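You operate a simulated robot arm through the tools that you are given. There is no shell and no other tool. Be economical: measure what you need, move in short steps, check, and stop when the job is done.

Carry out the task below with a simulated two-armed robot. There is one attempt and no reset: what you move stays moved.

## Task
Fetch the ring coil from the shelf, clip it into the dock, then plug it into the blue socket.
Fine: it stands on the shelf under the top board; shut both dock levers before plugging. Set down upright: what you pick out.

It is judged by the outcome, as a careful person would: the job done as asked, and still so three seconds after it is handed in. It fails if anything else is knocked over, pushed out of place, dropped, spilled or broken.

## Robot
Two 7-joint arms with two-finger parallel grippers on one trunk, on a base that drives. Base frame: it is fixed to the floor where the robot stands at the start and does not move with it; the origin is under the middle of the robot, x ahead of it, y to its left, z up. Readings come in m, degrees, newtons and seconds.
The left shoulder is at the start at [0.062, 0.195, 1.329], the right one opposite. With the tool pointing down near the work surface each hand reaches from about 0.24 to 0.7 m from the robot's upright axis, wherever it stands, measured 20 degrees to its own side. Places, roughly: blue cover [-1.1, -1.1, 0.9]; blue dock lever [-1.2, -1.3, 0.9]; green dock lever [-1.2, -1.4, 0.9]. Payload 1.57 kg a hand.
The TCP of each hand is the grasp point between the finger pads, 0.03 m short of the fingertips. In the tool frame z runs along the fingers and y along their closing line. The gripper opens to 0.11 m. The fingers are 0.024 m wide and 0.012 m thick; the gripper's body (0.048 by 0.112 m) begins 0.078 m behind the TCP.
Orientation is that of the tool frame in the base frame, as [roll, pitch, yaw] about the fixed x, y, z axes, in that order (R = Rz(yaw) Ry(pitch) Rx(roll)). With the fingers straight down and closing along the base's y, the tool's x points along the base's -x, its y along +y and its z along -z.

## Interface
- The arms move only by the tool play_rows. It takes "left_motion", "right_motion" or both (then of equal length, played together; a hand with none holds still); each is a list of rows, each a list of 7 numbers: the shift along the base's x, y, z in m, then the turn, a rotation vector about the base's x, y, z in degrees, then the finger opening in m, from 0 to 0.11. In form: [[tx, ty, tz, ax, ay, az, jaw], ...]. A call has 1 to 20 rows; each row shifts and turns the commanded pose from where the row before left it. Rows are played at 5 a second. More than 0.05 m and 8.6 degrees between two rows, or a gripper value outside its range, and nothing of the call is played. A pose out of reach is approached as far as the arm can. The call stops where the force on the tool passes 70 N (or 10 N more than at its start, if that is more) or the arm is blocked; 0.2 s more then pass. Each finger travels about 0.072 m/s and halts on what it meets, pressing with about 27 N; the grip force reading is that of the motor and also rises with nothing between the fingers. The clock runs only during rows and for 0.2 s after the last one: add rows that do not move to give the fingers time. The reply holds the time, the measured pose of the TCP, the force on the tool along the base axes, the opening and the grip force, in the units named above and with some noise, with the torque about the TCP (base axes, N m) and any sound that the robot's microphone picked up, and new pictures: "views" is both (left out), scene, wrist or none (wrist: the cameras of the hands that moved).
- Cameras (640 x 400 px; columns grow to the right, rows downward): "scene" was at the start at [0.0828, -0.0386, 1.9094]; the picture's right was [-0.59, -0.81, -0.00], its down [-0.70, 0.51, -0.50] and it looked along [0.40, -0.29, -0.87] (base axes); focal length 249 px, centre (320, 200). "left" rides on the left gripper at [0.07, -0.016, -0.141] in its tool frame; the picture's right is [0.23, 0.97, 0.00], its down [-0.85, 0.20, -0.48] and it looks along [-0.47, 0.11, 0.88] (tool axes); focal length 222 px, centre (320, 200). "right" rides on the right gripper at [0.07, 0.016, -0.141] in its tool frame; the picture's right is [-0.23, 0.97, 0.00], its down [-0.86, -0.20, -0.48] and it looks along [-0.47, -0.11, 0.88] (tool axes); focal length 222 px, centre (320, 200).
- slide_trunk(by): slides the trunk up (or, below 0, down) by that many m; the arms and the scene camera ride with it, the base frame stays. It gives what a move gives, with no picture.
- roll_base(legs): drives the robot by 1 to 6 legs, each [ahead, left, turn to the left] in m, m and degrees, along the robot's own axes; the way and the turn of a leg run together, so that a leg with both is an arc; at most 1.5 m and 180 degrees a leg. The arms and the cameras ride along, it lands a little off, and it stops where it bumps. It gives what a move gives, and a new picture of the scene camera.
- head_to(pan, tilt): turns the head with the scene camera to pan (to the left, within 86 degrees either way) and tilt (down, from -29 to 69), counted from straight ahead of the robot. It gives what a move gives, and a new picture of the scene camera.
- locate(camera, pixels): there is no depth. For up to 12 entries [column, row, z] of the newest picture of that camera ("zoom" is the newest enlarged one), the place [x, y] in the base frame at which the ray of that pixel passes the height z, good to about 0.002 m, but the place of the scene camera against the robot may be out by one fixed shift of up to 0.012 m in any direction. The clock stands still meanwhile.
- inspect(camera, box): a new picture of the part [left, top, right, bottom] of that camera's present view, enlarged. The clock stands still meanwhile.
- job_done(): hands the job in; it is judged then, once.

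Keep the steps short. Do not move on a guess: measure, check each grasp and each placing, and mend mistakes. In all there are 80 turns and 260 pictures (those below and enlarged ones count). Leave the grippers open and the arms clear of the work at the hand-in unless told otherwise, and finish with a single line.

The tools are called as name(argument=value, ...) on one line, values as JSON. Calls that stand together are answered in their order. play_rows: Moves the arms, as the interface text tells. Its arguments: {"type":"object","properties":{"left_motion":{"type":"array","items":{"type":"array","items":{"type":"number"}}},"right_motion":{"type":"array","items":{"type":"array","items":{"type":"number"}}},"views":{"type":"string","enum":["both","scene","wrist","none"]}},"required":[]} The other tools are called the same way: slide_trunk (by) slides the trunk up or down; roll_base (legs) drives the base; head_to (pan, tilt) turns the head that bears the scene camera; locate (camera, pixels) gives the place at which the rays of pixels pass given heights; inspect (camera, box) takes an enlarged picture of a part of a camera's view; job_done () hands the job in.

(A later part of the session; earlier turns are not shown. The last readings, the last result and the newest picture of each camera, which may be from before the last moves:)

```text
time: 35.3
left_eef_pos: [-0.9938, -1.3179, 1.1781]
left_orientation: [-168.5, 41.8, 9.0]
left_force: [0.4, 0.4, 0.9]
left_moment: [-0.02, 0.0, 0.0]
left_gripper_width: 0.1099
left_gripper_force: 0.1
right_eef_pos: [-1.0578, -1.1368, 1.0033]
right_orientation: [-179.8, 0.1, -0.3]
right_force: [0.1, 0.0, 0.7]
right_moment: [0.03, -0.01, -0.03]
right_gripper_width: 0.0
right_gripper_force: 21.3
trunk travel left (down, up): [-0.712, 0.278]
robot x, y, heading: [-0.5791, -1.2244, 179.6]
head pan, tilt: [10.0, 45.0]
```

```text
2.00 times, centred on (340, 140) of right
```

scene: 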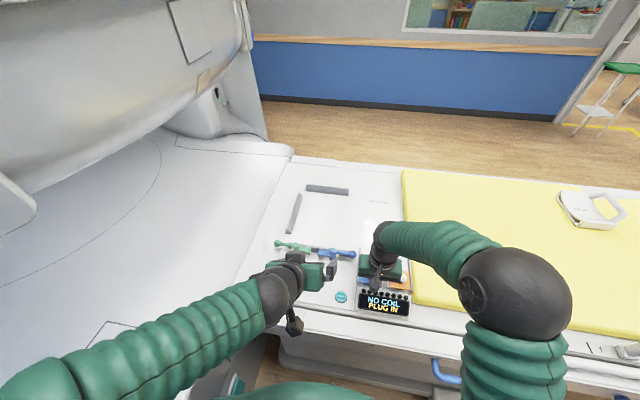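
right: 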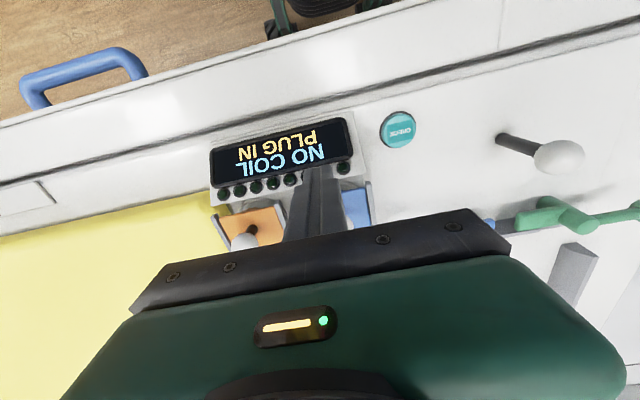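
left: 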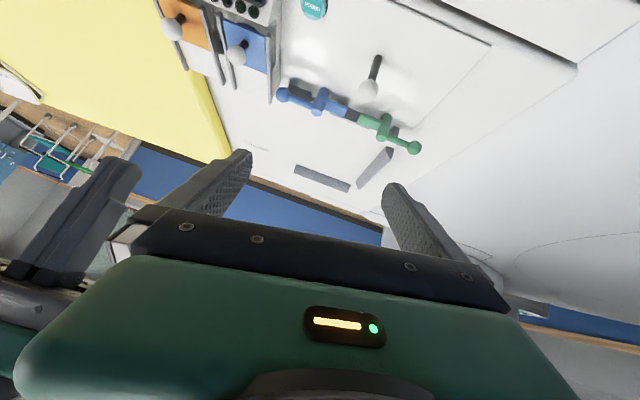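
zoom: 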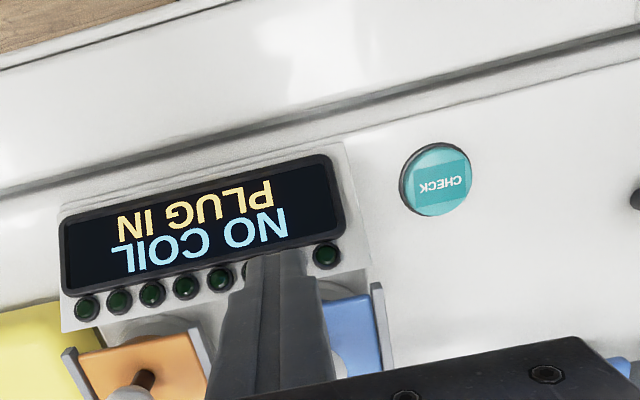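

Fingers are just in front of the knob. I lower a bit more and push in -x slowly.

play_rows(right_motion=[[0, -0.004, -0.018, 0, 0, 0, 0], [-0.012, 0, 0, 0, 0, 0, 0], [-0.012, 0, 0, 0, 0, 0, 0], [-0.012, 0, 0, 0, 0, 0, 0], [-0.012, 0, 0, 0, 0, 0, 0], [-0.012, 0, 0, 0, 0, 0, 0], [-0.012, 0, 0, 0, 0, 0, 0], [-0.012, 0, 0, 0, 0, 0, 0]], views="both")

inspect(camera="right", box=[220, 40, 460, 240])

```text
time: 37.1
left_eef_pos: [-0.9929, -1.3165, 1.1792]
left_orientation: [-168.4, 41.9, 9.0]
left_force: [-0.4, -0.2, -0.2]
left_moment: [0.0, 0.0, 0.03]
left_gripper_width: 0.1098
left_gripper_force: 0.0
right_eef_pos: [-1.1433, -1.1415, 0.9855]
right_orientation: [180.0, 0.0, -0.3]
right_force: [1.0, -0.4, 2.2]
right_moment: [0.01, -0.06, -0.01]
right_gripper_width: 0.0001
right_gripper_force: 21.3
trunk travel left (down, up): [-0.712, 0.278]
robot x, y, heading: [-0.58, -1.2236, 179.8]
head pan, tilt: [10.0, 45.0]
```

scene: 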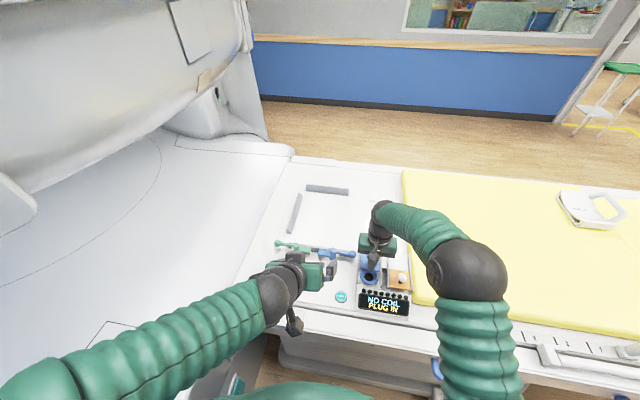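
right: 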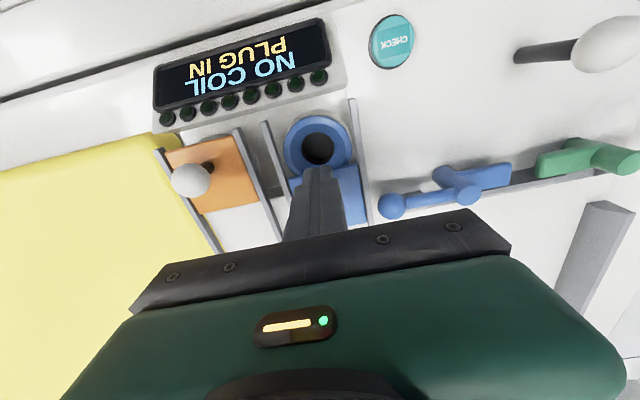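

```text
2.00 times, centred on (340, 140) of right
```

zoom: 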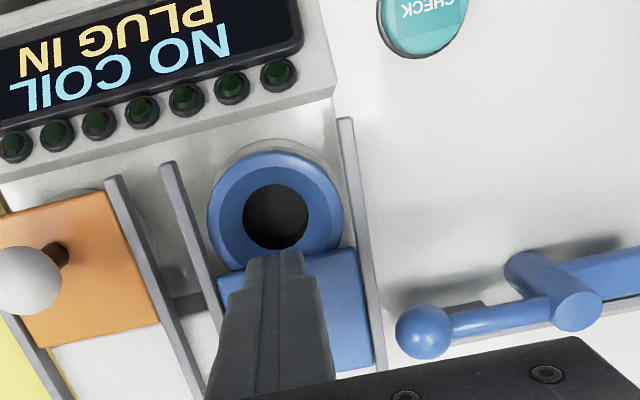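

The cover slides and the blue socket is exposed. I push about 2 cm further for room, then lift off.

play_rows(right_motion=[[-0.012, 0, 0, 0, 0, 0, 0], [-0.012, 0, 0, 0, 0, 0, 0], [0.02, 0, 0, 0, 0, 0, 0], [0.03, 0, 0.03, 0, 0, 0, 0], [0.02, 0, 0.045, 0, 0, 0, 0], [0.03, 0, 0.04, 0, 0, 0, 0], [0.03, 0, 0.04, 0, 0, 0, 0]], views="both")

inspect(camera="right", box=[220, 60, 540, 240])

```text
time: 38.7
left_eef_pos: [-0.9899, -1.3174, 1.1796]
left_orientation: [-168.4, 42.0, 9.1]
left_force: [0.1, -0.2, -0.4]
left_moment: [-0.01, -0.01, 0.04]
left_gripper_width: 0.11
left_gripper_force: 0.0
right_eef_pos: [-1.0343, -1.1413, 1.1406]
right_orientation: [-179.8, 0.2, -0.3]
right_force: [0.1, -0.9, -0.6]
right_moment: [0.01, -0.01, 0.02]
right_gripper_width: 0.0001
right_gripper_force: 21.0
trunk travel left (down, up): [-0.712, 0.278]
robot x, y, heading: [-0.5804, -1.2228, 179.9]
head pan, tilt: [10.0, 45.0]
```

scene: 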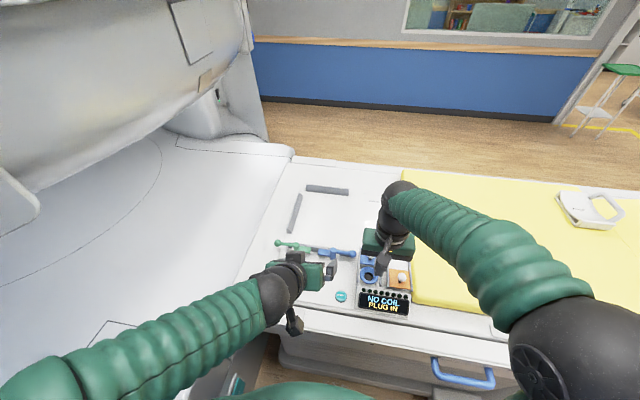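
right: 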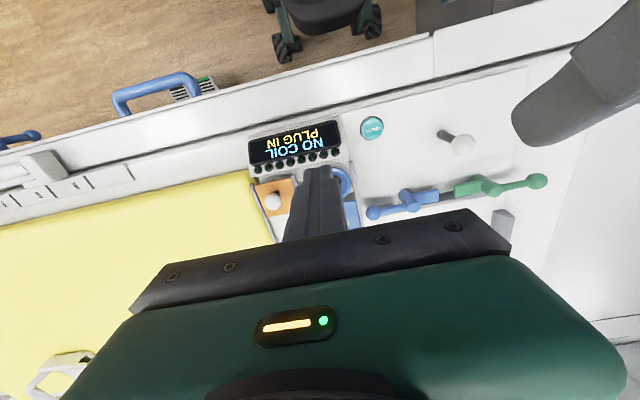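

```text
2.00 times, centred on (380, 150) of right
```

zoom: 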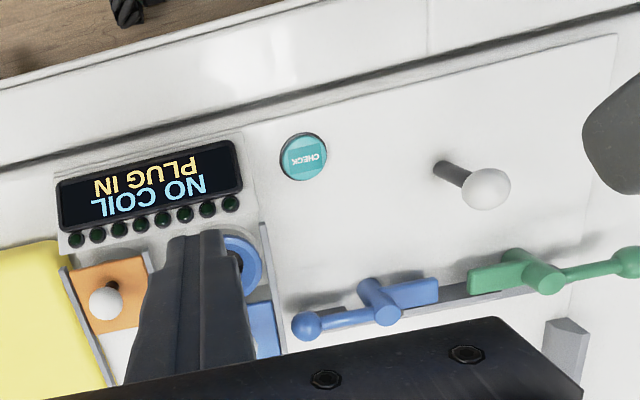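

Cover is back and the socket open. Now I raise the trunk and drive back to the shelf, stopping short at about x≈-0.38, y≈-0.265.

roll_base(legs=[[-0.22, 0, 0], [0, 0, -90], [0.96, 0, 0], [0, 0, -90]])

slide_trunk(by=0.2)

head_to(pan=8, tilt=35)

```text
time: 52.5
left_eef_pos: [0.0447, -0.1712, 1.1791]
left_orientation: [-168.3, 41.8, -168.8]
left_force: [0.2, -0.2, -0.5]
left_moment: [-0.02, -0.03, -0.02]
left_gripper_width: 0.1099
left_gripper_force: 0.2
right_eef_pos: [0.0962, -0.3444, 1.1386]
right_orientation: [-179.8, 0.0, -178.1]
right_force: [0.5, 0.2, -0.6]
right_moment: [0.0, -0.01, -0.04]
right_gripper_width: 0.0
right_gripper_force: 21.6
trunk travel left (down, up): [-0.712, 0.278]
robot x, y, heading: [-0.3646, -0.2794, 2.2]
head pan, tilt: [10.0, 45.0]
```

scene: 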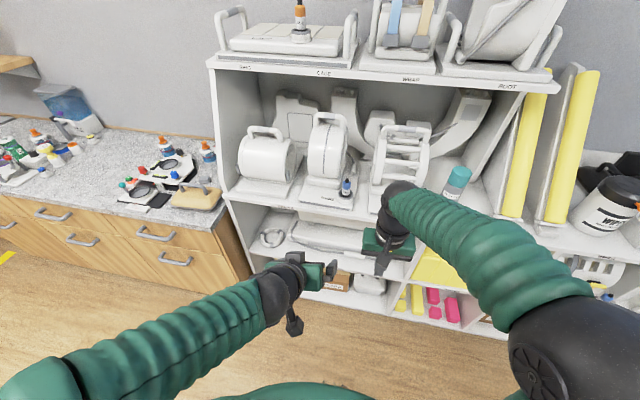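

```text
time: 54.7
left_eef_pos: [0.0436, -0.1713, 1.3786]
left_orientation: [-168.4, 42.0, -168.9]
left_force: [0.6, 0.2, -0.3]
left_moment: [0.01, -0.02, -0.01]
left_gripper_width: 0.1103
left_gripper_force: 0.1
right_eef_pos: [0.0963, -0.3443, 1.3394]
right_orientation: [-179.7, 0.0, -178.1]
right_force: [-0.3, 0.1, 0.4]
right_moment: [-0.01, 0.0, -0.02]
right_gripper_width: 0.0
right_gripper_force: 21.2
trunk travel left (down, up): [-0.912, 0.078]
robot x, y, heading: [-0.3663, -0.2802, 2.1]
head pan, tilt: [10.0, 45.0]
```

```text
time: 55.4
left_eef_pos: [0.0444, -0.1717, 1.3795]
left_orientation: [-168.4, 41.9, -169.0]
left_force: [0.2, 0.4, 0.3]
left_moment: [0.0, 0.02, -0.02]
left_gripper_width: 0.1098
left_gripper_force: 0.0
right_eef_pos: [0.0958, -0.3447, 1.3388]
right_orientation: [-179.8, 0.0, -178.0]
right_force: [-1.0, -0.5, 0.0]
right_moment: [-0.01, -0.01, 0.0]
right_gripper_width: 0.0003
right_gripper_force: 21.3
trunk travel left (down, up): [-0.912, 0.078]
robot x, y, heading: [-0.3661, -0.282, 1.9]
head pan, tilt: [8.0, 35.0]
```

scene: 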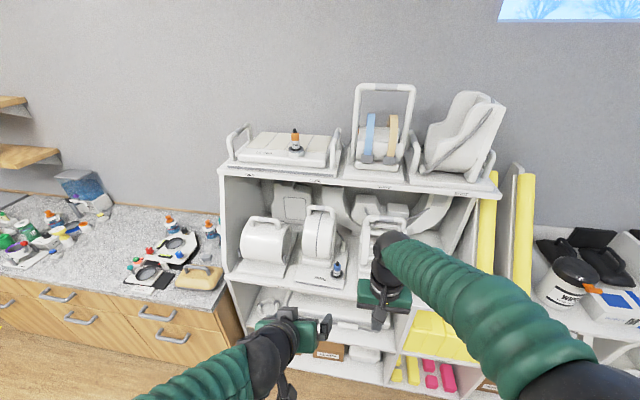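

Now I turn the left hand: fingers forward-down 45°, closing in the vertical x–z plane (to straddle the handle bar); right hand moves aside.

play_rows(left_motion=[[0.009, 0.004, 0.004, 5.87, -0.42, -5.7, 0.11], [0.009, 0.004, 0.004, 5.87, -0.42, -5.7, 0.11], [0.009, 0.004, 0.004, 5.87, -0.42, -5.7, 0.11], [0.009, 0.004, 0.004, 5.87, -0.42, -5.7, 0.11], [0.009, 0.004, 0.004, 5.87, -0.42, -5.7, 0.11], [0.009, 0.004, 0.004, 5.87, -0.42, -5.7, 0.11], [0.009, 0.004, 0.004, 5.87, -0.42, -5.7, 0.11], [0.009, 0.004, 0.004, 5.87, -0.42, -5.7, 0.11], [0.009, 0.004, 0.004, 5.87, -0.42, -5.7, 0.11], [0.009, 0.004, 0.004, 5.87, -0.42, -5.7, 0.11], [0.009, 0.004, 0.004, 5.87, -0.42, -5.7, 0.11], [0.009, 0.004, 0.004, 5.87, -0.42, -5.7, 0.11]], right_motion=[[-0.007, -0.022, 0, 0, 0, 0, 0.05], [-0.007, -0.022, 0, 0, 0, 0, 0.05], [-0.007, -0.022, 0, 0, 0, 0, 0.05], [-0.007, -0.022, 0, 0, 0, 0, 0.05], [-0.007, -0.022, 0, 0, 0, 0, 0.05], [-0.007, -0.022, 0, 0, 0, 0, 0.05], [-0.007, -0.022, 0, 0, 0, 0, 0.05], [-0.007, -0.022, 0, 0, 0, 0, 0.05], [-0.007, -0.022, 0, 0, 0, 0, 0.05], [-0.007, -0.022, 0, 0, 0, 0, 0.05], [-0.007, -0.022, 0, 0, 0, 0, 0.05], [-0.007, -0.022, 0, 0, 0, 0, 0.05]])

```text
time: 58.0
left_eef_pos: [0.1525, -0.1255, 1.4261]
left_orientation: [135.0, 0.0, 90.0]
left_force: [0.9, 0.2, -0.6]
left_moment: [0.0, 0.02, 0.01]
left_gripper_width: 0.11
left_gripper_force: 0.2
right_eef_pos: [0.0119, -0.6109, 1.3391]
right_orientation: [-179.9, 0.1, -178.1]
right_force: [0.2, 0.2, 0.2]
right_moment: [0.03, -0.02, -0.01]
right_gripper_width: 0.0501
right_gripper_force: 0.1
trunk travel left (down, up): [-0.912, 0.078]
robot x, y, heading: [-0.3624, -0.2782, 2.1]
head pan, tilt: [8.0, 35.0]
```

scene: 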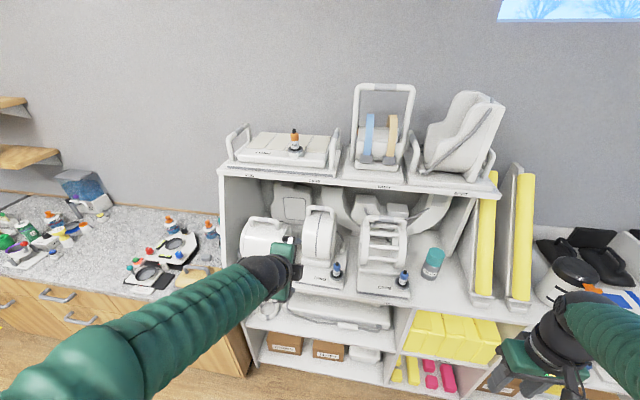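
right: 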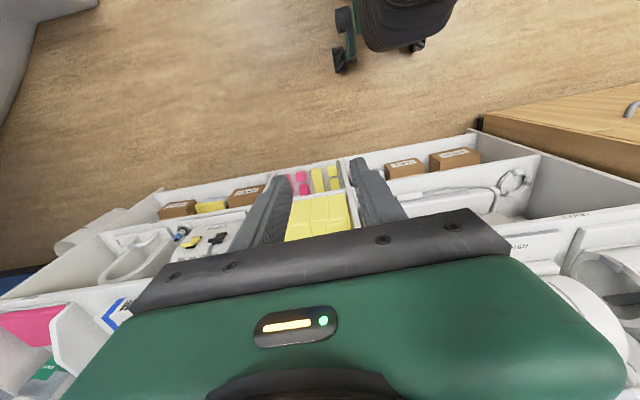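
left: 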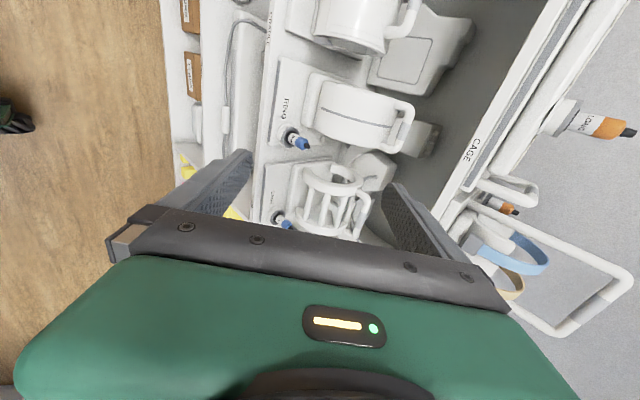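

The orientation is right. In the left view I see the RING coil's handle at (405,130) and the board edge at the CAGE label (472,150). I'll enlarge and take rays, then drive 0.15 closer and straighten 2° for a second set.

inspect(camera="left", box=[250, 40, 570, 240])

locate(camera="left", pixels=[[404, 130, 1.25], [404, 130, 1.3], [473, 150, 1.4], [473, 150, 1.45], [450, 188, 1.4], [450, 188, 1.45]])

inspect(camera="scene", box=[220, 150, 420, 310])

locate(camera="scene", pixels=[[320, 208, 1.25], [320, 208, 1.3], [314, 182, 1.4], [314, 182, 1.45]])

```text
2.00 times, centred on (410, 140) of left
```

zoom: 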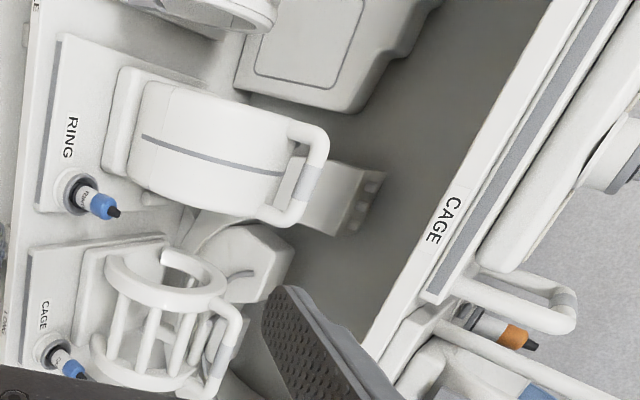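

```text
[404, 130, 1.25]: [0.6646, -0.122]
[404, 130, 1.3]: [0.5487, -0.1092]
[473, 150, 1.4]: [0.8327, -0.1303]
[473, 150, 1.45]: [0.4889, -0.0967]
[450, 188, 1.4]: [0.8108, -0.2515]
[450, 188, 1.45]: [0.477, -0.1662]
```

```text
2.50 times, centred on (320, 230) of scene
```

zoom: 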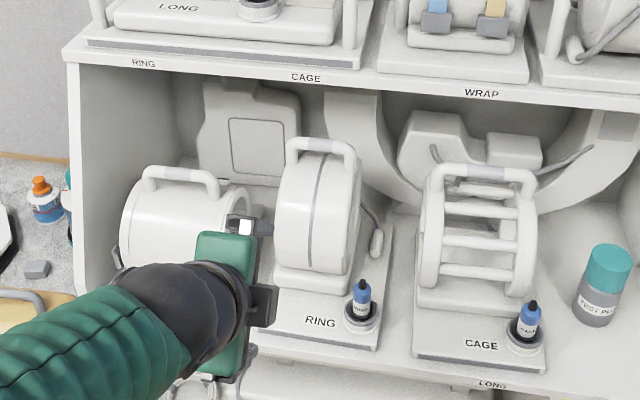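

```text
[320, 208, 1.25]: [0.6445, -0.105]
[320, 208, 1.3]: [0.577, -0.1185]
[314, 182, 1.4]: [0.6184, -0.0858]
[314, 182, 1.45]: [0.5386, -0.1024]
```

The board face is at x≈0.554, z≈1.44; handle at about (0.605,-0.12,1.275), 5 cm behind the edge. A flat (~25°) approach suits. I drive 0.15 closer and straighten.

roll_base(legs=[[0.15, 0, -2]])

play_rows(left_motion=[[0.01, 0, -0.02, 0, -4, 0, 0.08], [0.01, 0, -0.02, 0, -4, 0, 0.08], [0.01, 0, -0.02, 0, -4, 0, 0.08], [0, 0, -0.02, 0, -4, 0, 0.08], [0, 0, -0.02, 0, -4, 0, 0.08]], views="wrist")

inspect(camera="left", box=[300, 60, 500, 200])

```text
time: 59.4
left_eef_pos: [0.3022, -0.1397, 1.4285]
left_orientation: [134.7, 0.2, 88.1]
left_force: [-0.4, 0.2, -0.1]
left_moment: [-0.02, 0.01, 0.02]
left_gripper_width: 0.1098
left_gripper_force: 0.0
right_eef_pos: [0.1442, -0.619, 1.3411]
right_orientation: [-179.8, 0.3, 179.8]
right_force: [0.0, 0.2, -0.2]
right_moment: [0.03, -0.03, -0.01]
right_gripper_width: 0.0501
right_gripper_force: 0.0
trunk travel left (down, up): [-0.912, 0.078]
robot x, y, heading: [-0.2125, -0.2759, -0.3]
head pan, tilt: [8.0, 35.0]
```

scene: 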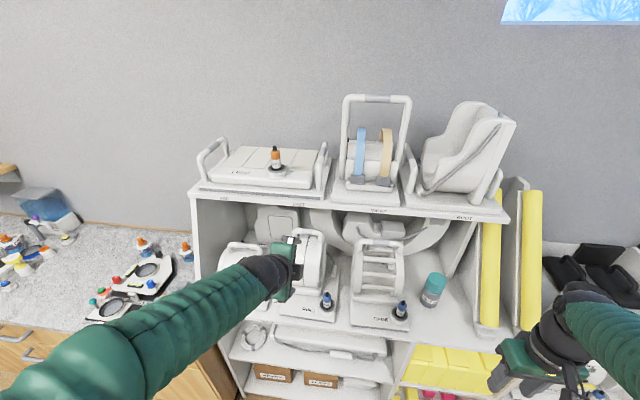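

```text
time: 60.6
left_eef_pos: [0.3283, -0.1184, 1.3623]
left_orientation: [121.0, -2.7, 91.5]
left_force: [0.1, 0.7, -0.9]
left_moment: [-0.01, -0.03, 0.02]
left_gripper_width: 0.0802
left_gripper_force: 0.0
left hand out of reach, approached as far as the arm can: row 1, 2, 3, 4
right_eef_pos: [0.1526, -0.6192, 1.3382]
right_orientation: [-179.9, 0.0, 179.9]
right_force: [0.9, -0.8, -0.4]
right_moment: [-0.05, 0.01, 0.04]
right_gripper_width: 0.0503
right_gripper_force: 0.0
trunk travel left (down, up): [-0.912, 0.078]
robot x, y, heading: [-0.2128, -0.2779, 0.1]
head pan, tilt: [8.0, 35.0]
```

left: 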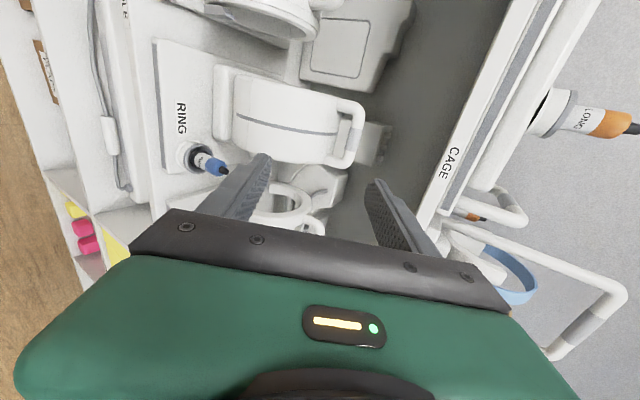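

```text
2.86 times, centred on (400, 130) of left
```

zoom: 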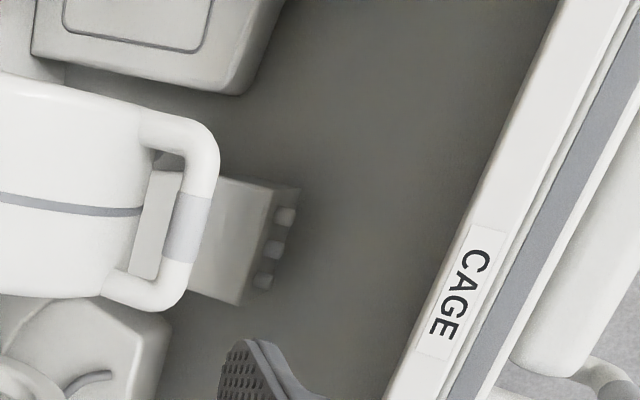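

The handle's loop shows a gap under the bar of about its own thickness (~2 cm). I take rays of the grip centre, label and board from here.

locate(camera="left", pixels=[[353.5, 138.7, 1.25], [353.5, 138.7, 1.28], [353.5, 138.7, 1.31], [443, 163, 1.4], [443, 163, 1.44], [181, 120, 1.005], [199, 158, 1.02]])

locate(camera="scene", pixels=[[310, 232, 1.25], [310, 232, 1.3], [298, 204, 1.44]])

inspect(camera="scene", box=[230, 190, 410, 330])

```text
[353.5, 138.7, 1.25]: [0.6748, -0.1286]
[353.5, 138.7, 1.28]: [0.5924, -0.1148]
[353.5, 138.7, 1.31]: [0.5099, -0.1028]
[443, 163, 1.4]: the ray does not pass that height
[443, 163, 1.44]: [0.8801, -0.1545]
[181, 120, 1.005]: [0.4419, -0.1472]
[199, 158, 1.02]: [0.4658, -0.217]
```

```text
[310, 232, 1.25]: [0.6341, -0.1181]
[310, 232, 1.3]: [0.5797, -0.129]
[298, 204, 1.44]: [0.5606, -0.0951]
```

```text
2.86 times, centred on (320, 260) of scene
```

zoom: 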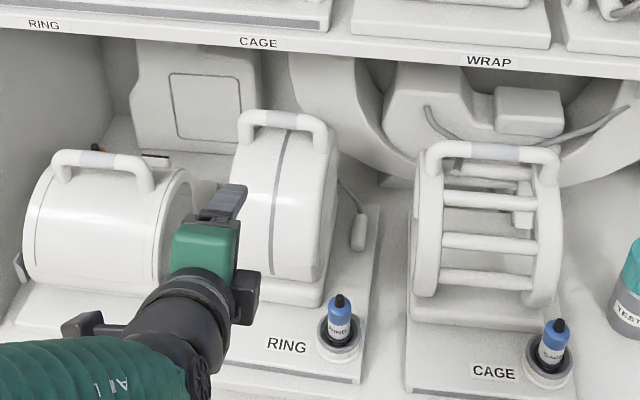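

Handle centre fixed at ≈(0.609,-0.117,1.2735), gap below ≈2.8 cm. I move to a pre-grasp about 8 cm short with the fingers opened to 0.045.

play_rows(left_motion=[[0.04, 0, -0.007, 0, 0, 0, 0.05], [0.04, 0, -0.007, 0, 0, 0, 0.05], [0.04, 0, -0.007, 0, 0, 0, 0.045], [0.04, 0, -0.007, 0, 0, 0, 0.045], [0.03, 0, -0.005, 0, 0, 0, 0.045]], views="both")

inspect(camera="left", box=[200, 80, 440, 240])

```text
time: 61.8
left_eef_pos: [0.5211, -0.1183, 1.3281]
left_orientation: [121.1, -2.8, 91.6]
left_force: [-0.3, 0.1, 0.0]
left_moment: [-0.01, -0.03, -0.02]
left_gripper_width: 0.0452
left_gripper_force: 0.0
right_eef_pos: [0.1541, -0.6195, 1.3387]
right_orientation: [-179.9, -0.1, 179.9]
right_force: [-0.3, 0.2, 0.5]
right_moment: [0.03, 0.0, 0.02]
right_gripper_width: 0.0499
right_gripper_force: 0.0
trunk travel left (down, up): [-0.912, 0.078]
robot x, y, heading: [-0.2156, -0.2784, 0.0]
head pan, tilt: [8.0, 35.0]
```

scene: 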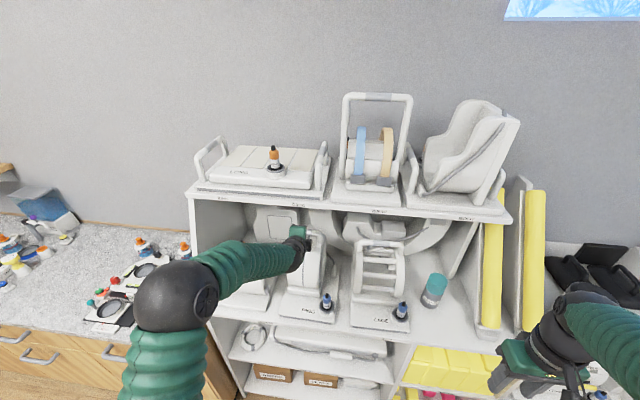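
left: 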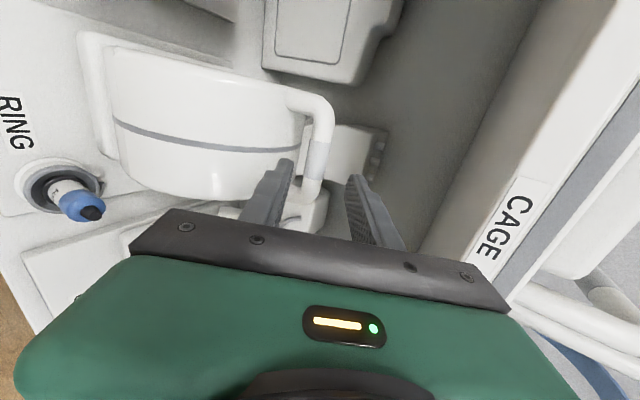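

```text
2.50 times, centred on (320, 160) of left
```

zoom: 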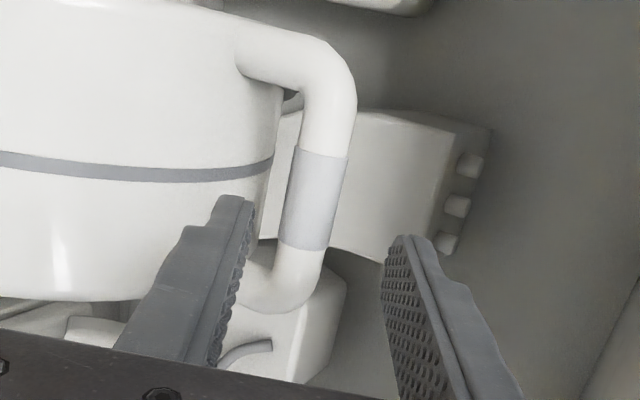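

locate(camera="left", pixels=[[318, 160, 1.25], [318, 160, 1.2735], [318, 160, 1.29]])

```text
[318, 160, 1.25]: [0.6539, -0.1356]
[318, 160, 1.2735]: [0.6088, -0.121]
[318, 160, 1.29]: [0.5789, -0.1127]
```

The ray agrees. I advance along the fingers, 5 small steps, then check before closing.

play_rows(left_motion=[[0.0152, 0, -0.0084, 0, 0, 0, 0.045], [0.0152, 0, -0.0084, 0, 0, 0, 0.045], [0.0152, 0, -0.0084, 0, 0, 0, 0.045], [0.0152, 0, -0.0084, 0, 0, 0, 0.045], [0.0152, 0, -0.0084, 0, 0, 0, 0.045]], views="wrist")

inspect(camera="left", box=[200, 80, 440, 240])

```text
time: 63.0
left_eef_pos: [0.5943, -0.118, 1.2871]
left_orientation: [121.0, -2.9, 91.6]
left_force: [-0.3, -0.7, 0.2]
left_moment: [0.01, -0.02, 0.01]
left_gripper_width: 0.0449
left_gripper_force: 0.1
right_eef_pos: [0.1513, -0.6203, 1.3382]
right_orientation: [-179.9, 0.1, 179.9]
right_force: [0.3, -0.4, -0.1]
right_moment: [-0.01, 0.03, 0.0]
right_gripper_width: 0.0503
right_gripper_force: 0.0
trunk travel left (down, up): [-0.912, 0.078]
robot x, y, heading: [-0.213, -0.2788, -0.2]
head pan, tilt: [8.0, 35.0]
```

left: 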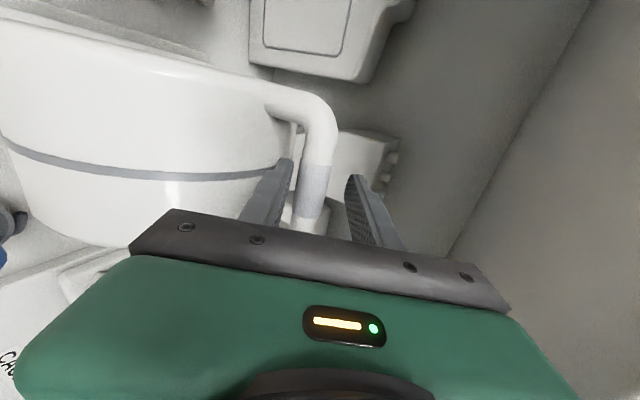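

```text
2.50 times, centred on (320, 160) of left
```

zoom: 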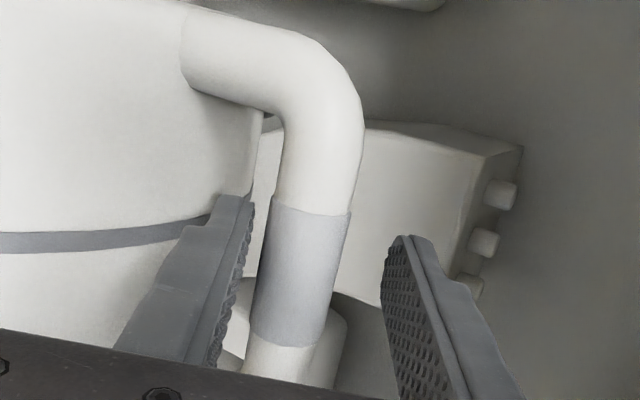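

Bar between the fingers, no contact force. I advance 6 mm more and close.

play_rows(left_motion=[[0.005, -0.001, -0.003, 0, 0, 0, 0.045], [0, 0, 0, 0, 0, 0, 0.015], [0, 0, 0, 0, 0, 0, 0.0], [0, 0, 0, 0, 0, 0, 0.0], [0, 0, 0, 0, 0, 0, 0.0]], views="wrist")

inspect(camera="left", box=[200, 80, 440, 240])

```text
time: 64.2
left_eef_pos: [0.6007, -0.1189, 1.2832]
left_orientation: [121.0, -2.8, 91.7]
left_force: [-0.6, 0.9, -11.8]
left_moment: [0.02, 0.14, -0.1]
left_gripper_width: 0.0216
left_gripper_force: 27.0
right_eef_pos: [0.1535, -0.6189, 1.3398]
right_orientation: [-179.9, -0.1, 179.9]
right_force: [0.2, 0.7, 0.8]
right_moment: [-0.03, -0.03, -0.02]
right_gripper_width: 0.05
right_gripper_force: 0.1
trunk travel left (down, up): [-0.912, 0.078]
robot x, y, heading: [-0.2137, -0.2737, -0.1]
head pan, tilt: [8.0, 35.0]
```

left: 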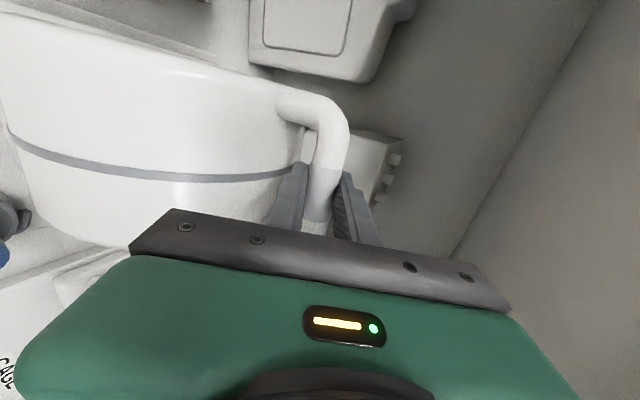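

```text
2.50 times, centred on (320, 160) of left
```

zoom: 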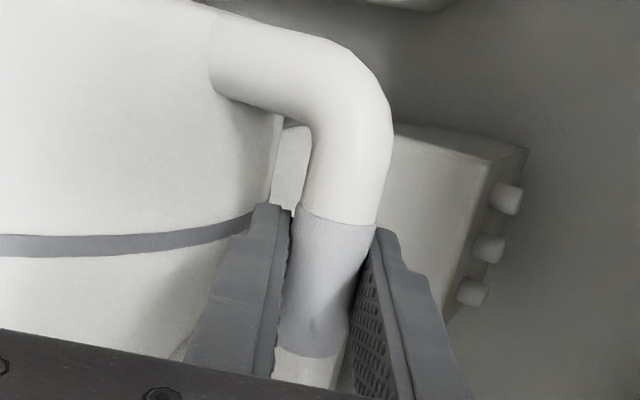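

Gripped (0.0216 wide, 27 N). I lift gently 2 cm and check.

play_rows(left_motion=[[0, 0, 0.004, 0, 0, 0, 0.0], [0, 0, 0.006, 0, 0, 0, 0.0], [0, 0, 0.006, 0, 0, 0, 0.0], [0, 0, 0.004, 0, 0, 0, 0.0], [0, 0, 0, 0, 0, 0, 0.0]], views="both")

inspect(camera="scene", box=[230, 190, 410, 330])

```text
time: 65.4
left_eef_pos: [0.6011, -0.1186, 1.3036]
left_orientation: [121.1, -2.8, 91.7]
left_force: [-0.2, -0.4, -13.5]
left_moment: [0.2, -0.06, -0.02]
left_gripper_width: 0.0218
left_gripper_force: 27.0
right_eef_pos: [0.1535, -0.6207, 1.3387]
right_orientation: [-179.9, -0.1, 179.9]
right_force: [0.0, 0.3, 0.4]
right_moment: [0.02, -0.03, 0.02]
right_gripper_width: 0.0503
right_gripper_force: 0.0
trunk travel left (down, up): [-0.912, 0.078]
robot x, y, heading: [-0.2108, -0.2784, -0.1]
head pan, tilt: [8.0, 35.0]
```

scene: 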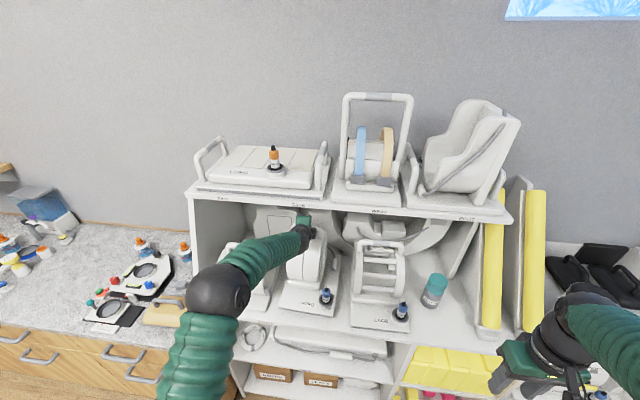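
left: 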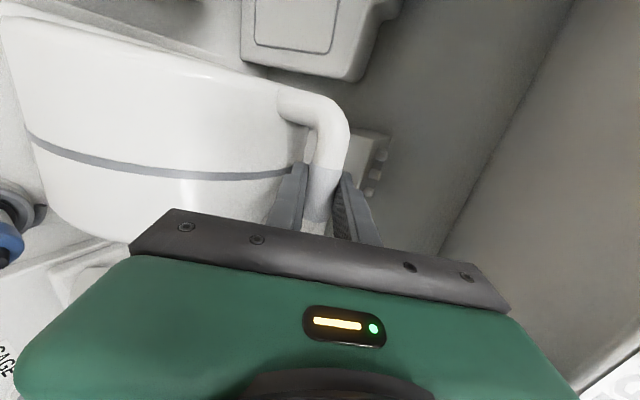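

```text
2.86 times, centred on (320, 260) of scene
```

zoom: 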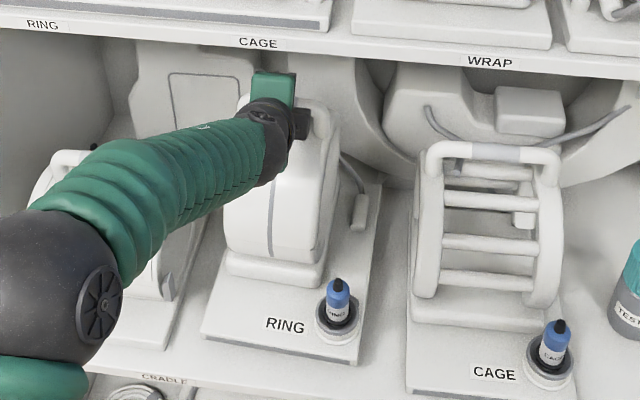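

The coil is lifted (≈13.5 N) and stays level. I lift 1.5 cm more, then back the base straight out.

play_rows(left_motion=[[0, 0, 0.008, 0, 0, 0, 0.0], [0, 0, 0.008, 0, 0, 0, 0.0]], views="none")

roll_base(legs=[[-0.2, 0, 0]])

inspect(camera="scene", box=[200, 170, 440, 370])

```text
time: 66.0
left_eef_pos: [0.5999, -0.1192, 1.3208]
left_orientation: [120.9, -2.9, 91.6]
left_force: [-0.3, -0.1, -12.5]
left_moment: [0.19, -0.02, 0.01]
left_gripper_width: 0.0217
left_gripper_force: 26.9
right_eef_pos: [0.1519, -0.6199, 1.339]
right_orientation: [-179.9, 0.0, 179.9]
right_force: [-0.4, 0.3, -0.1]
right_moment: [0.0, -0.02, 0.0]
right_gripper_width: 0.0498
right_gripper_force: 0.0
trunk travel left (down, up): [-0.912, 0.078]
robot x, y, heading: [-0.2144, -0.275, -0.0]
head pan, tilt: [8.0, 35.0]
```

```text
time: 67.6
left_eef_pos: [0.4056, -0.1171, 1.3155]
left_orientation: [121.2, -2.8, 91.8]
left_force: [-0.1, 0.4, -14.0]
left_moment: [0.3, -0.12, -0.03]
left_gripper_width: 0.0217
left_gripper_force: 27.1
right_eef_pos: [-0.0407, -0.6191, 1.3373]
right_orientation: [-179.9, -0.2, 180.0]
right_force: [-0.6, 0.7, -0.1]
right_moment: [-0.03, 0.02, 0.01]
right_gripper_width: 0.0504
right_gripper_force: 0.0
trunk travel left (down, up): [-0.912, 0.078]
robot x, y, heading: [-0.4079, -0.278, -0.1]
head pan, tilt: [8.0, 35.0]
```

scene: 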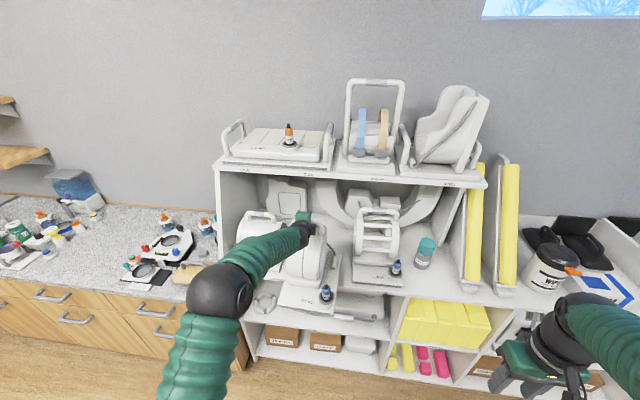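

```text
2.00 times, centred on (320, 270) of scene
```

zoom: 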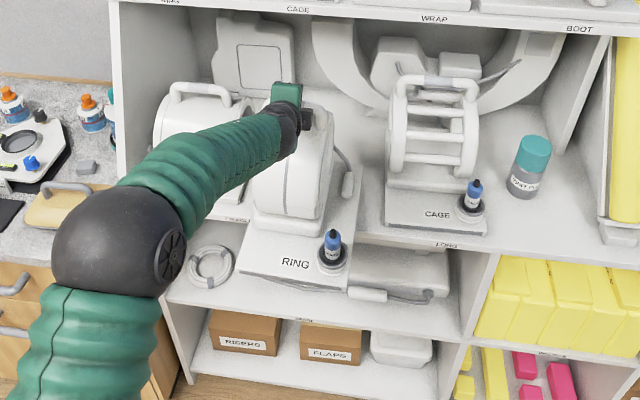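

The coil is clear of the neighbours. I check where the counter's front edge is, as I must swing left with the coil out front.

locate(camera="scene", pixels=[[225, 300, 0.9], [110, 282, 0.9], [20, 268, 0.9], [245, 330, 0.9], [120, 270, 0.95], [327, 297, 1.1], [281, 305, 1.04], [321, 316, 1.04], [340, 255, 1.04]])

slide_trunk(by=0.075)

```text
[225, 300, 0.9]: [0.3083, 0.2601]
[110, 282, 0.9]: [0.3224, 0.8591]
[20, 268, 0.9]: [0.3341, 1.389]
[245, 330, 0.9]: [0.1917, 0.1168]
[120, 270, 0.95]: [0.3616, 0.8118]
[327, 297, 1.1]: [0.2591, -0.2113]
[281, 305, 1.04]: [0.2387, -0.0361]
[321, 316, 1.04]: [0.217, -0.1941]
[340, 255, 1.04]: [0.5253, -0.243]
```

```text
time: 68.7
left_eef_pos: [0.397, -0.1171, 1.3984]
left_orientation: [121.0, -2.8, 91.9]
left_force: [-0.5, -0.2, -12.7]
left_moment: [0.15, 0.11, 0.01]
left_gripper_width: 0.0215
left_gripper_force: 27.1
right_eef_pos: [-0.0489, -0.6184, 1.4149]
right_orientation: [-179.9, 0.1, -180.0]
right_force: [-0.3, 0.0, -0.9]
right_moment: [0.03, -0.03, -0.01]
right_gripper_width: 0.0502
right_gripper_force: 0.1
trunk travel left (down, up): [-0.987, 0.003]
robot x, y, heading: [-0.4143, -0.2776, -0.1]
head pan, tilt: [8.0, 35.0]
```

Counter edge x≈0.31 but at z 0.9, below the raised coil (bottom ≈1.12). I back up and turn left 90°, then check the grip.

roll_base(legs=[[-0.17, 0, 0], [0, 0, 45], [0, 0, 45]])

inspect(camera="scene", box=[200, 170, 440, 370])

```text
time: 73.8
left_eef_pos: [-0.5767, 0.5427, 1.4011]
left_orientation: [121.2, -3.1, 170.1]
left_force: [0.3, 0.3, -13.7]
left_moment: [-0.1, 0.07, 0.02]
left_gripper_width: 0.0219
left_gripper_force: 26.8
right_eef_pos: [-0.1757, 0.0027, 1.4161]
right_orientation: [179.9, 0.6, -101.6]
right_force: [-0.1, 0.5, -0.2]
right_moment: [0.02, 0.04, 0.0]
right_gripper_width: 0.0503
right_gripper_force: 0.1
trunk travel left (down, up): [-0.987, 0.003]
robot x, y, heading: [-0.5877, -0.2735, 78.7]
head pan, tilt: [8.0, 35.0]
stopped in leg 3: the robot was blocked; the commanded pose is now the measured one
```

scene: 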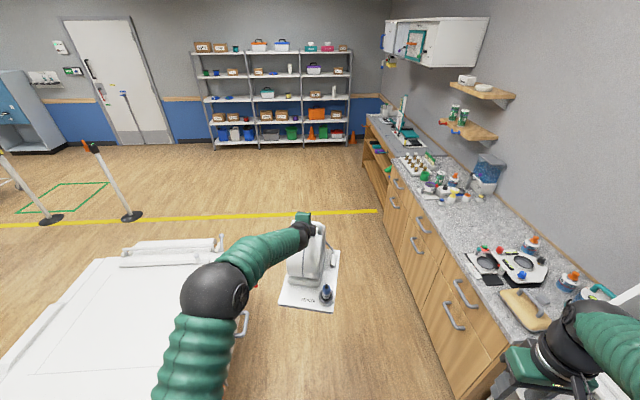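

```text
2.00 times, centred on (320, 270) of scene
```

zoom: 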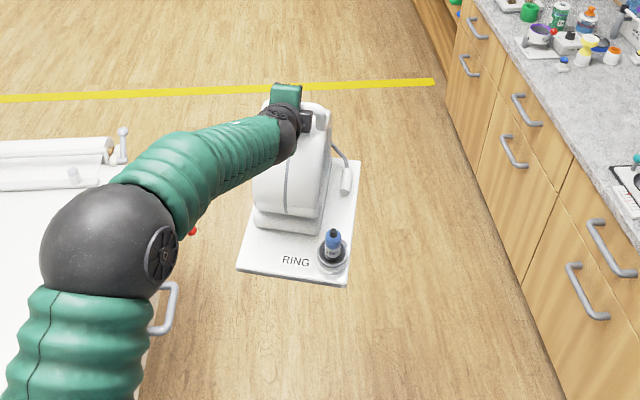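

The base's corner touched something (likely the table side) at heading 78.7°. The coil is held well. I shift right 0.12 m away from the table and finish the turn.

roll_base(legs=[[0, -0.13, 0], [0, 0, 11.3]])

head_to(pan=86, tilt=45)

```text
time: 75.8
left_eef_pos: [-0.5933, 0.5078, 1.4026]
left_orientation: [121.0, -3.7, -178.6]
left_force: [2.5, 0.8, -11.9]
left_moment: [-0.09, -0.15, 0.05]
left_gripper_width: 0.0214
left_gripper_force: 26.3
right_eef_pos: [-0.0954, 0.0555, 1.4113]
right_orientation: [179.4, 0.2, -90.2]
right_force: [-0.5, -0.2, -1.1]
right_moment: [0.04, -0.01, -0.03]
right_gripper_width: 0.0502
right_gripper_force: 0.1
trunk travel left (down, up): [-0.987, 0.003]
robot x, y, heading: [-0.4568, -0.3037, 89.9]
head pan, tilt: [8.0, 35.0]
```

scene: 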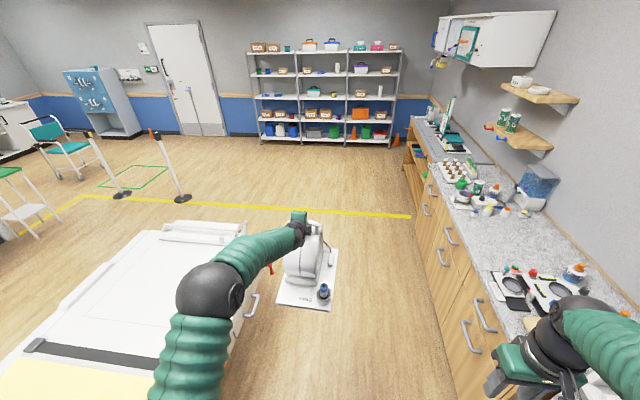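

```text
time: 77.3
left_eef_pos: [-0.6287, 0.5038, 1.4]
left_orientation: [120.9, -2.1, -178.5]
left_force: [0.8, 0.5, -14.2]
left_moment: [-0.22, 0.04, -0.02]
left_gripper_width: 0.0217
left_gripper_force: 27.3
right_eef_pos: [-0.1291, 0.0535, 1.4207]
right_orientation: [-179.0, 0.4, -90.2]
right_force: [-1.5, 0.1, -0.2]
right_moment: [0.02, -0.05, -0.01]
right_gripper_width: 0.0499
right_gripper_force: 0.1
trunk travel left (down, up): [-0.987, 0.003]
robot x, y, heading: [-0.4549, -0.302, 90.0]
head pan, tilt: [85.9, 45.0]
```

scene: 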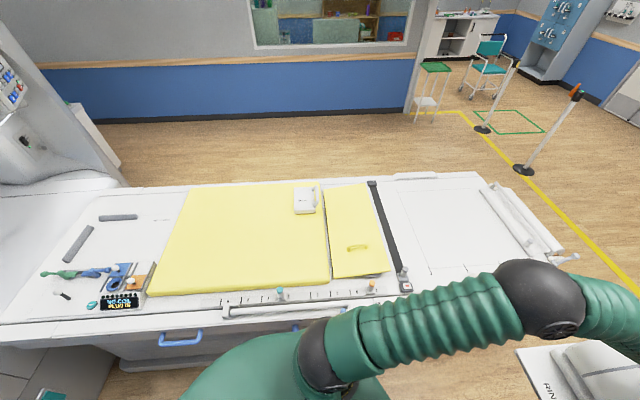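

Path is clear. Backing 0.92 m along the table, then turn left 90° in two legs.

roll_base(legs=[[-0.92, 0, 0], [0, 0, 45], [0, 0, 45]])

head_to(pan=10, tilt=42)

```text
time: 86.3
left_eef_pos: [-1.2408, -1.4182, 1.401]
left_orientation: [121.0, -2.5, -86.1]
left_force: [-1.2, 1.5, -13.3]
left_moment: [-0.1, -0.23, 0.02]
left_gripper_width: 0.0218
left_gripper_force: 27.0
right_eef_pos: [-0.8084, -0.9008, 1.4168]
right_orientation: [-179.4, 0.4, 2.2]
right_force: [-0.1, 0.1, 0.2]
right_moment: [0.0, 0.01, -0.02]
right_gripper_width: 0.0499
right_gripper_force: 0.0
trunk travel left (down, up): [-0.987, 0.003]
robot x, y, heading: [-0.4426, -1.219, -177.7]
head pan, tilt: [85.9, 45.0]
```

scene: 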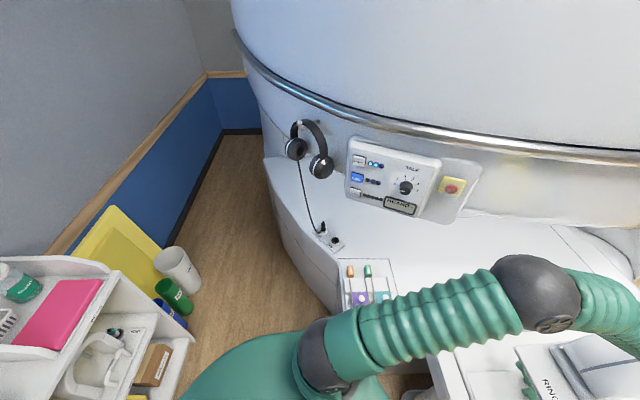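

```text
time: 87.8
left_eef_pos: [-1.2374, -1.4264, 1.4027]
left_orientation: [120.9, -2.2, -86.2]
left_force: [-0.7, -1.2, -13.2]
left_moment: [-0.16, -0.22, -0.03]
left_gripper_width: 0.0218
left_gripper_force: 26.9
right_eef_pos: [-0.8068, -0.9087, 1.4219]
right_orientation: [-179.3, 0.4, 2.3]
right_force: [-0.1, -1.0, -0.4]
right_moment: [0.02, -0.03, 0.0]
right_gripper_width: 0.0503
right_gripper_force: 0.2
trunk travel left (down, up): [-0.987, 0.003]
robot x, y, heading: [-0.4429, -1.2176, -177.7]
head pan, tilt: [10.0, 42.0]
```

scene: 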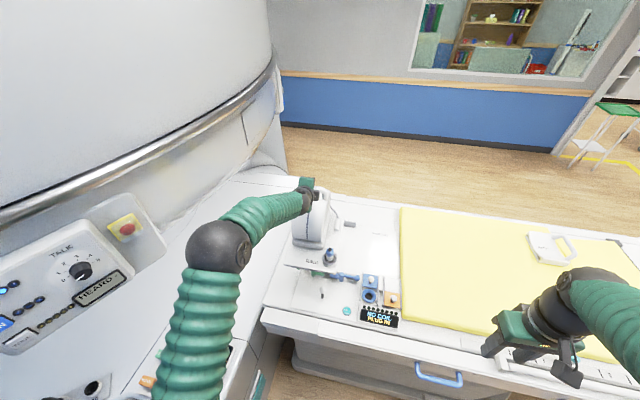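

Now straighten 2.3° and drive 0.14 ahead, coil held high over the dock, then look.

roll_base(legs=[[0.14, 0.03, -2.3]])

head_to(pan=10, tilt=50)

inspect(camera="scene", box=[230, 140, 430, 290])

```text
time: 89.1
left_eef_pos: [-1.3731, -1.4142, 1.4101]
left_orientation: [120.5, -2.5, -88.5]
left_force: [0.4, 0.3, -13.4]
left_moment: [0.02, -0.47, 0.01]
left_gripper_width: 0.0218
left_gripper_force: 27.2
right_eef_pos: [-0.9214, -0.9164, 1.4224]
right_orientation: [-179.7, 1.0, -0.2]
right_force: [0.9, 0.2, 0.3]
right_moment: [0.01, -0.03, 0.01]
right_gripper_width: 0.05
right_gripper_force: 0.3
trunk travel left (down, up): [-0.987, 0.003]
robot x, y, heading: [-0.5808, -1.249, 180.1]
head pan, tilt: [10.0, 42.0]
```

scene: 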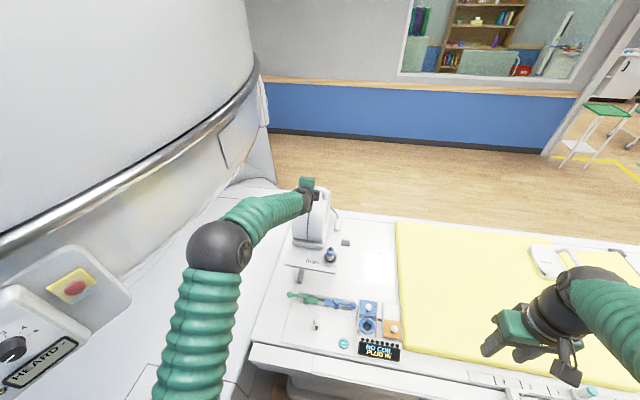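

```text
time: 89.8
left_eef_pos: [-1.3773, -1.4271, 1.4072]
left_orientation: [120.7, -2.0, -88.5]
left_force: [0.0, -1.8, -11.4]
left_moment: [-0.19, -0.42, -0.03]
left_gripper_width: 0.0215
left_gripper_force: 27.0
right_eef_pos: [-0.9248, -0.9288, 1.4242]
right_orientation: [-179.2, 0.8, -0.2]
right_force: [0.1, -0.4, -0.3]
right_moment: [0.01, 0.0, 0.0]
right_gripper_width: 0.05
right_gripper_force: 0.2
trunk travel left (down, up): [-0.987, 0.003]
robot x, y, heading: [-0.5809, -1.2508, 179.9]
head pan, tilt: [10.0, 50.0]
```

scene: 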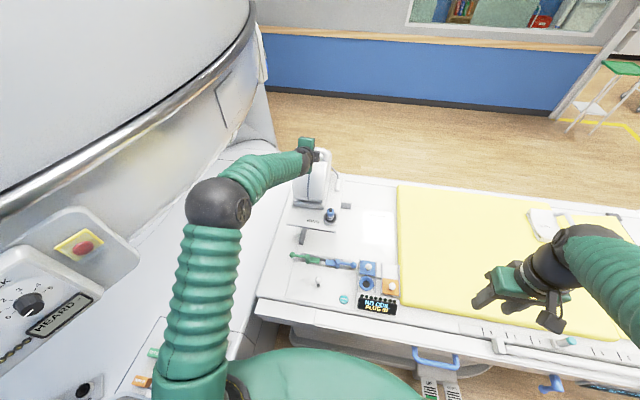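

```text
2.67 times, centred on (330, 215) of scene
```

zoom: 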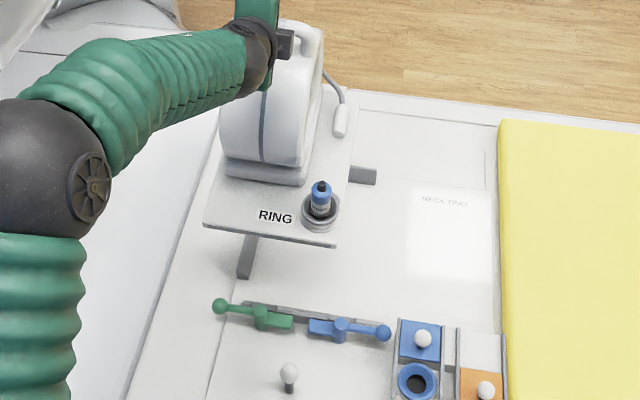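

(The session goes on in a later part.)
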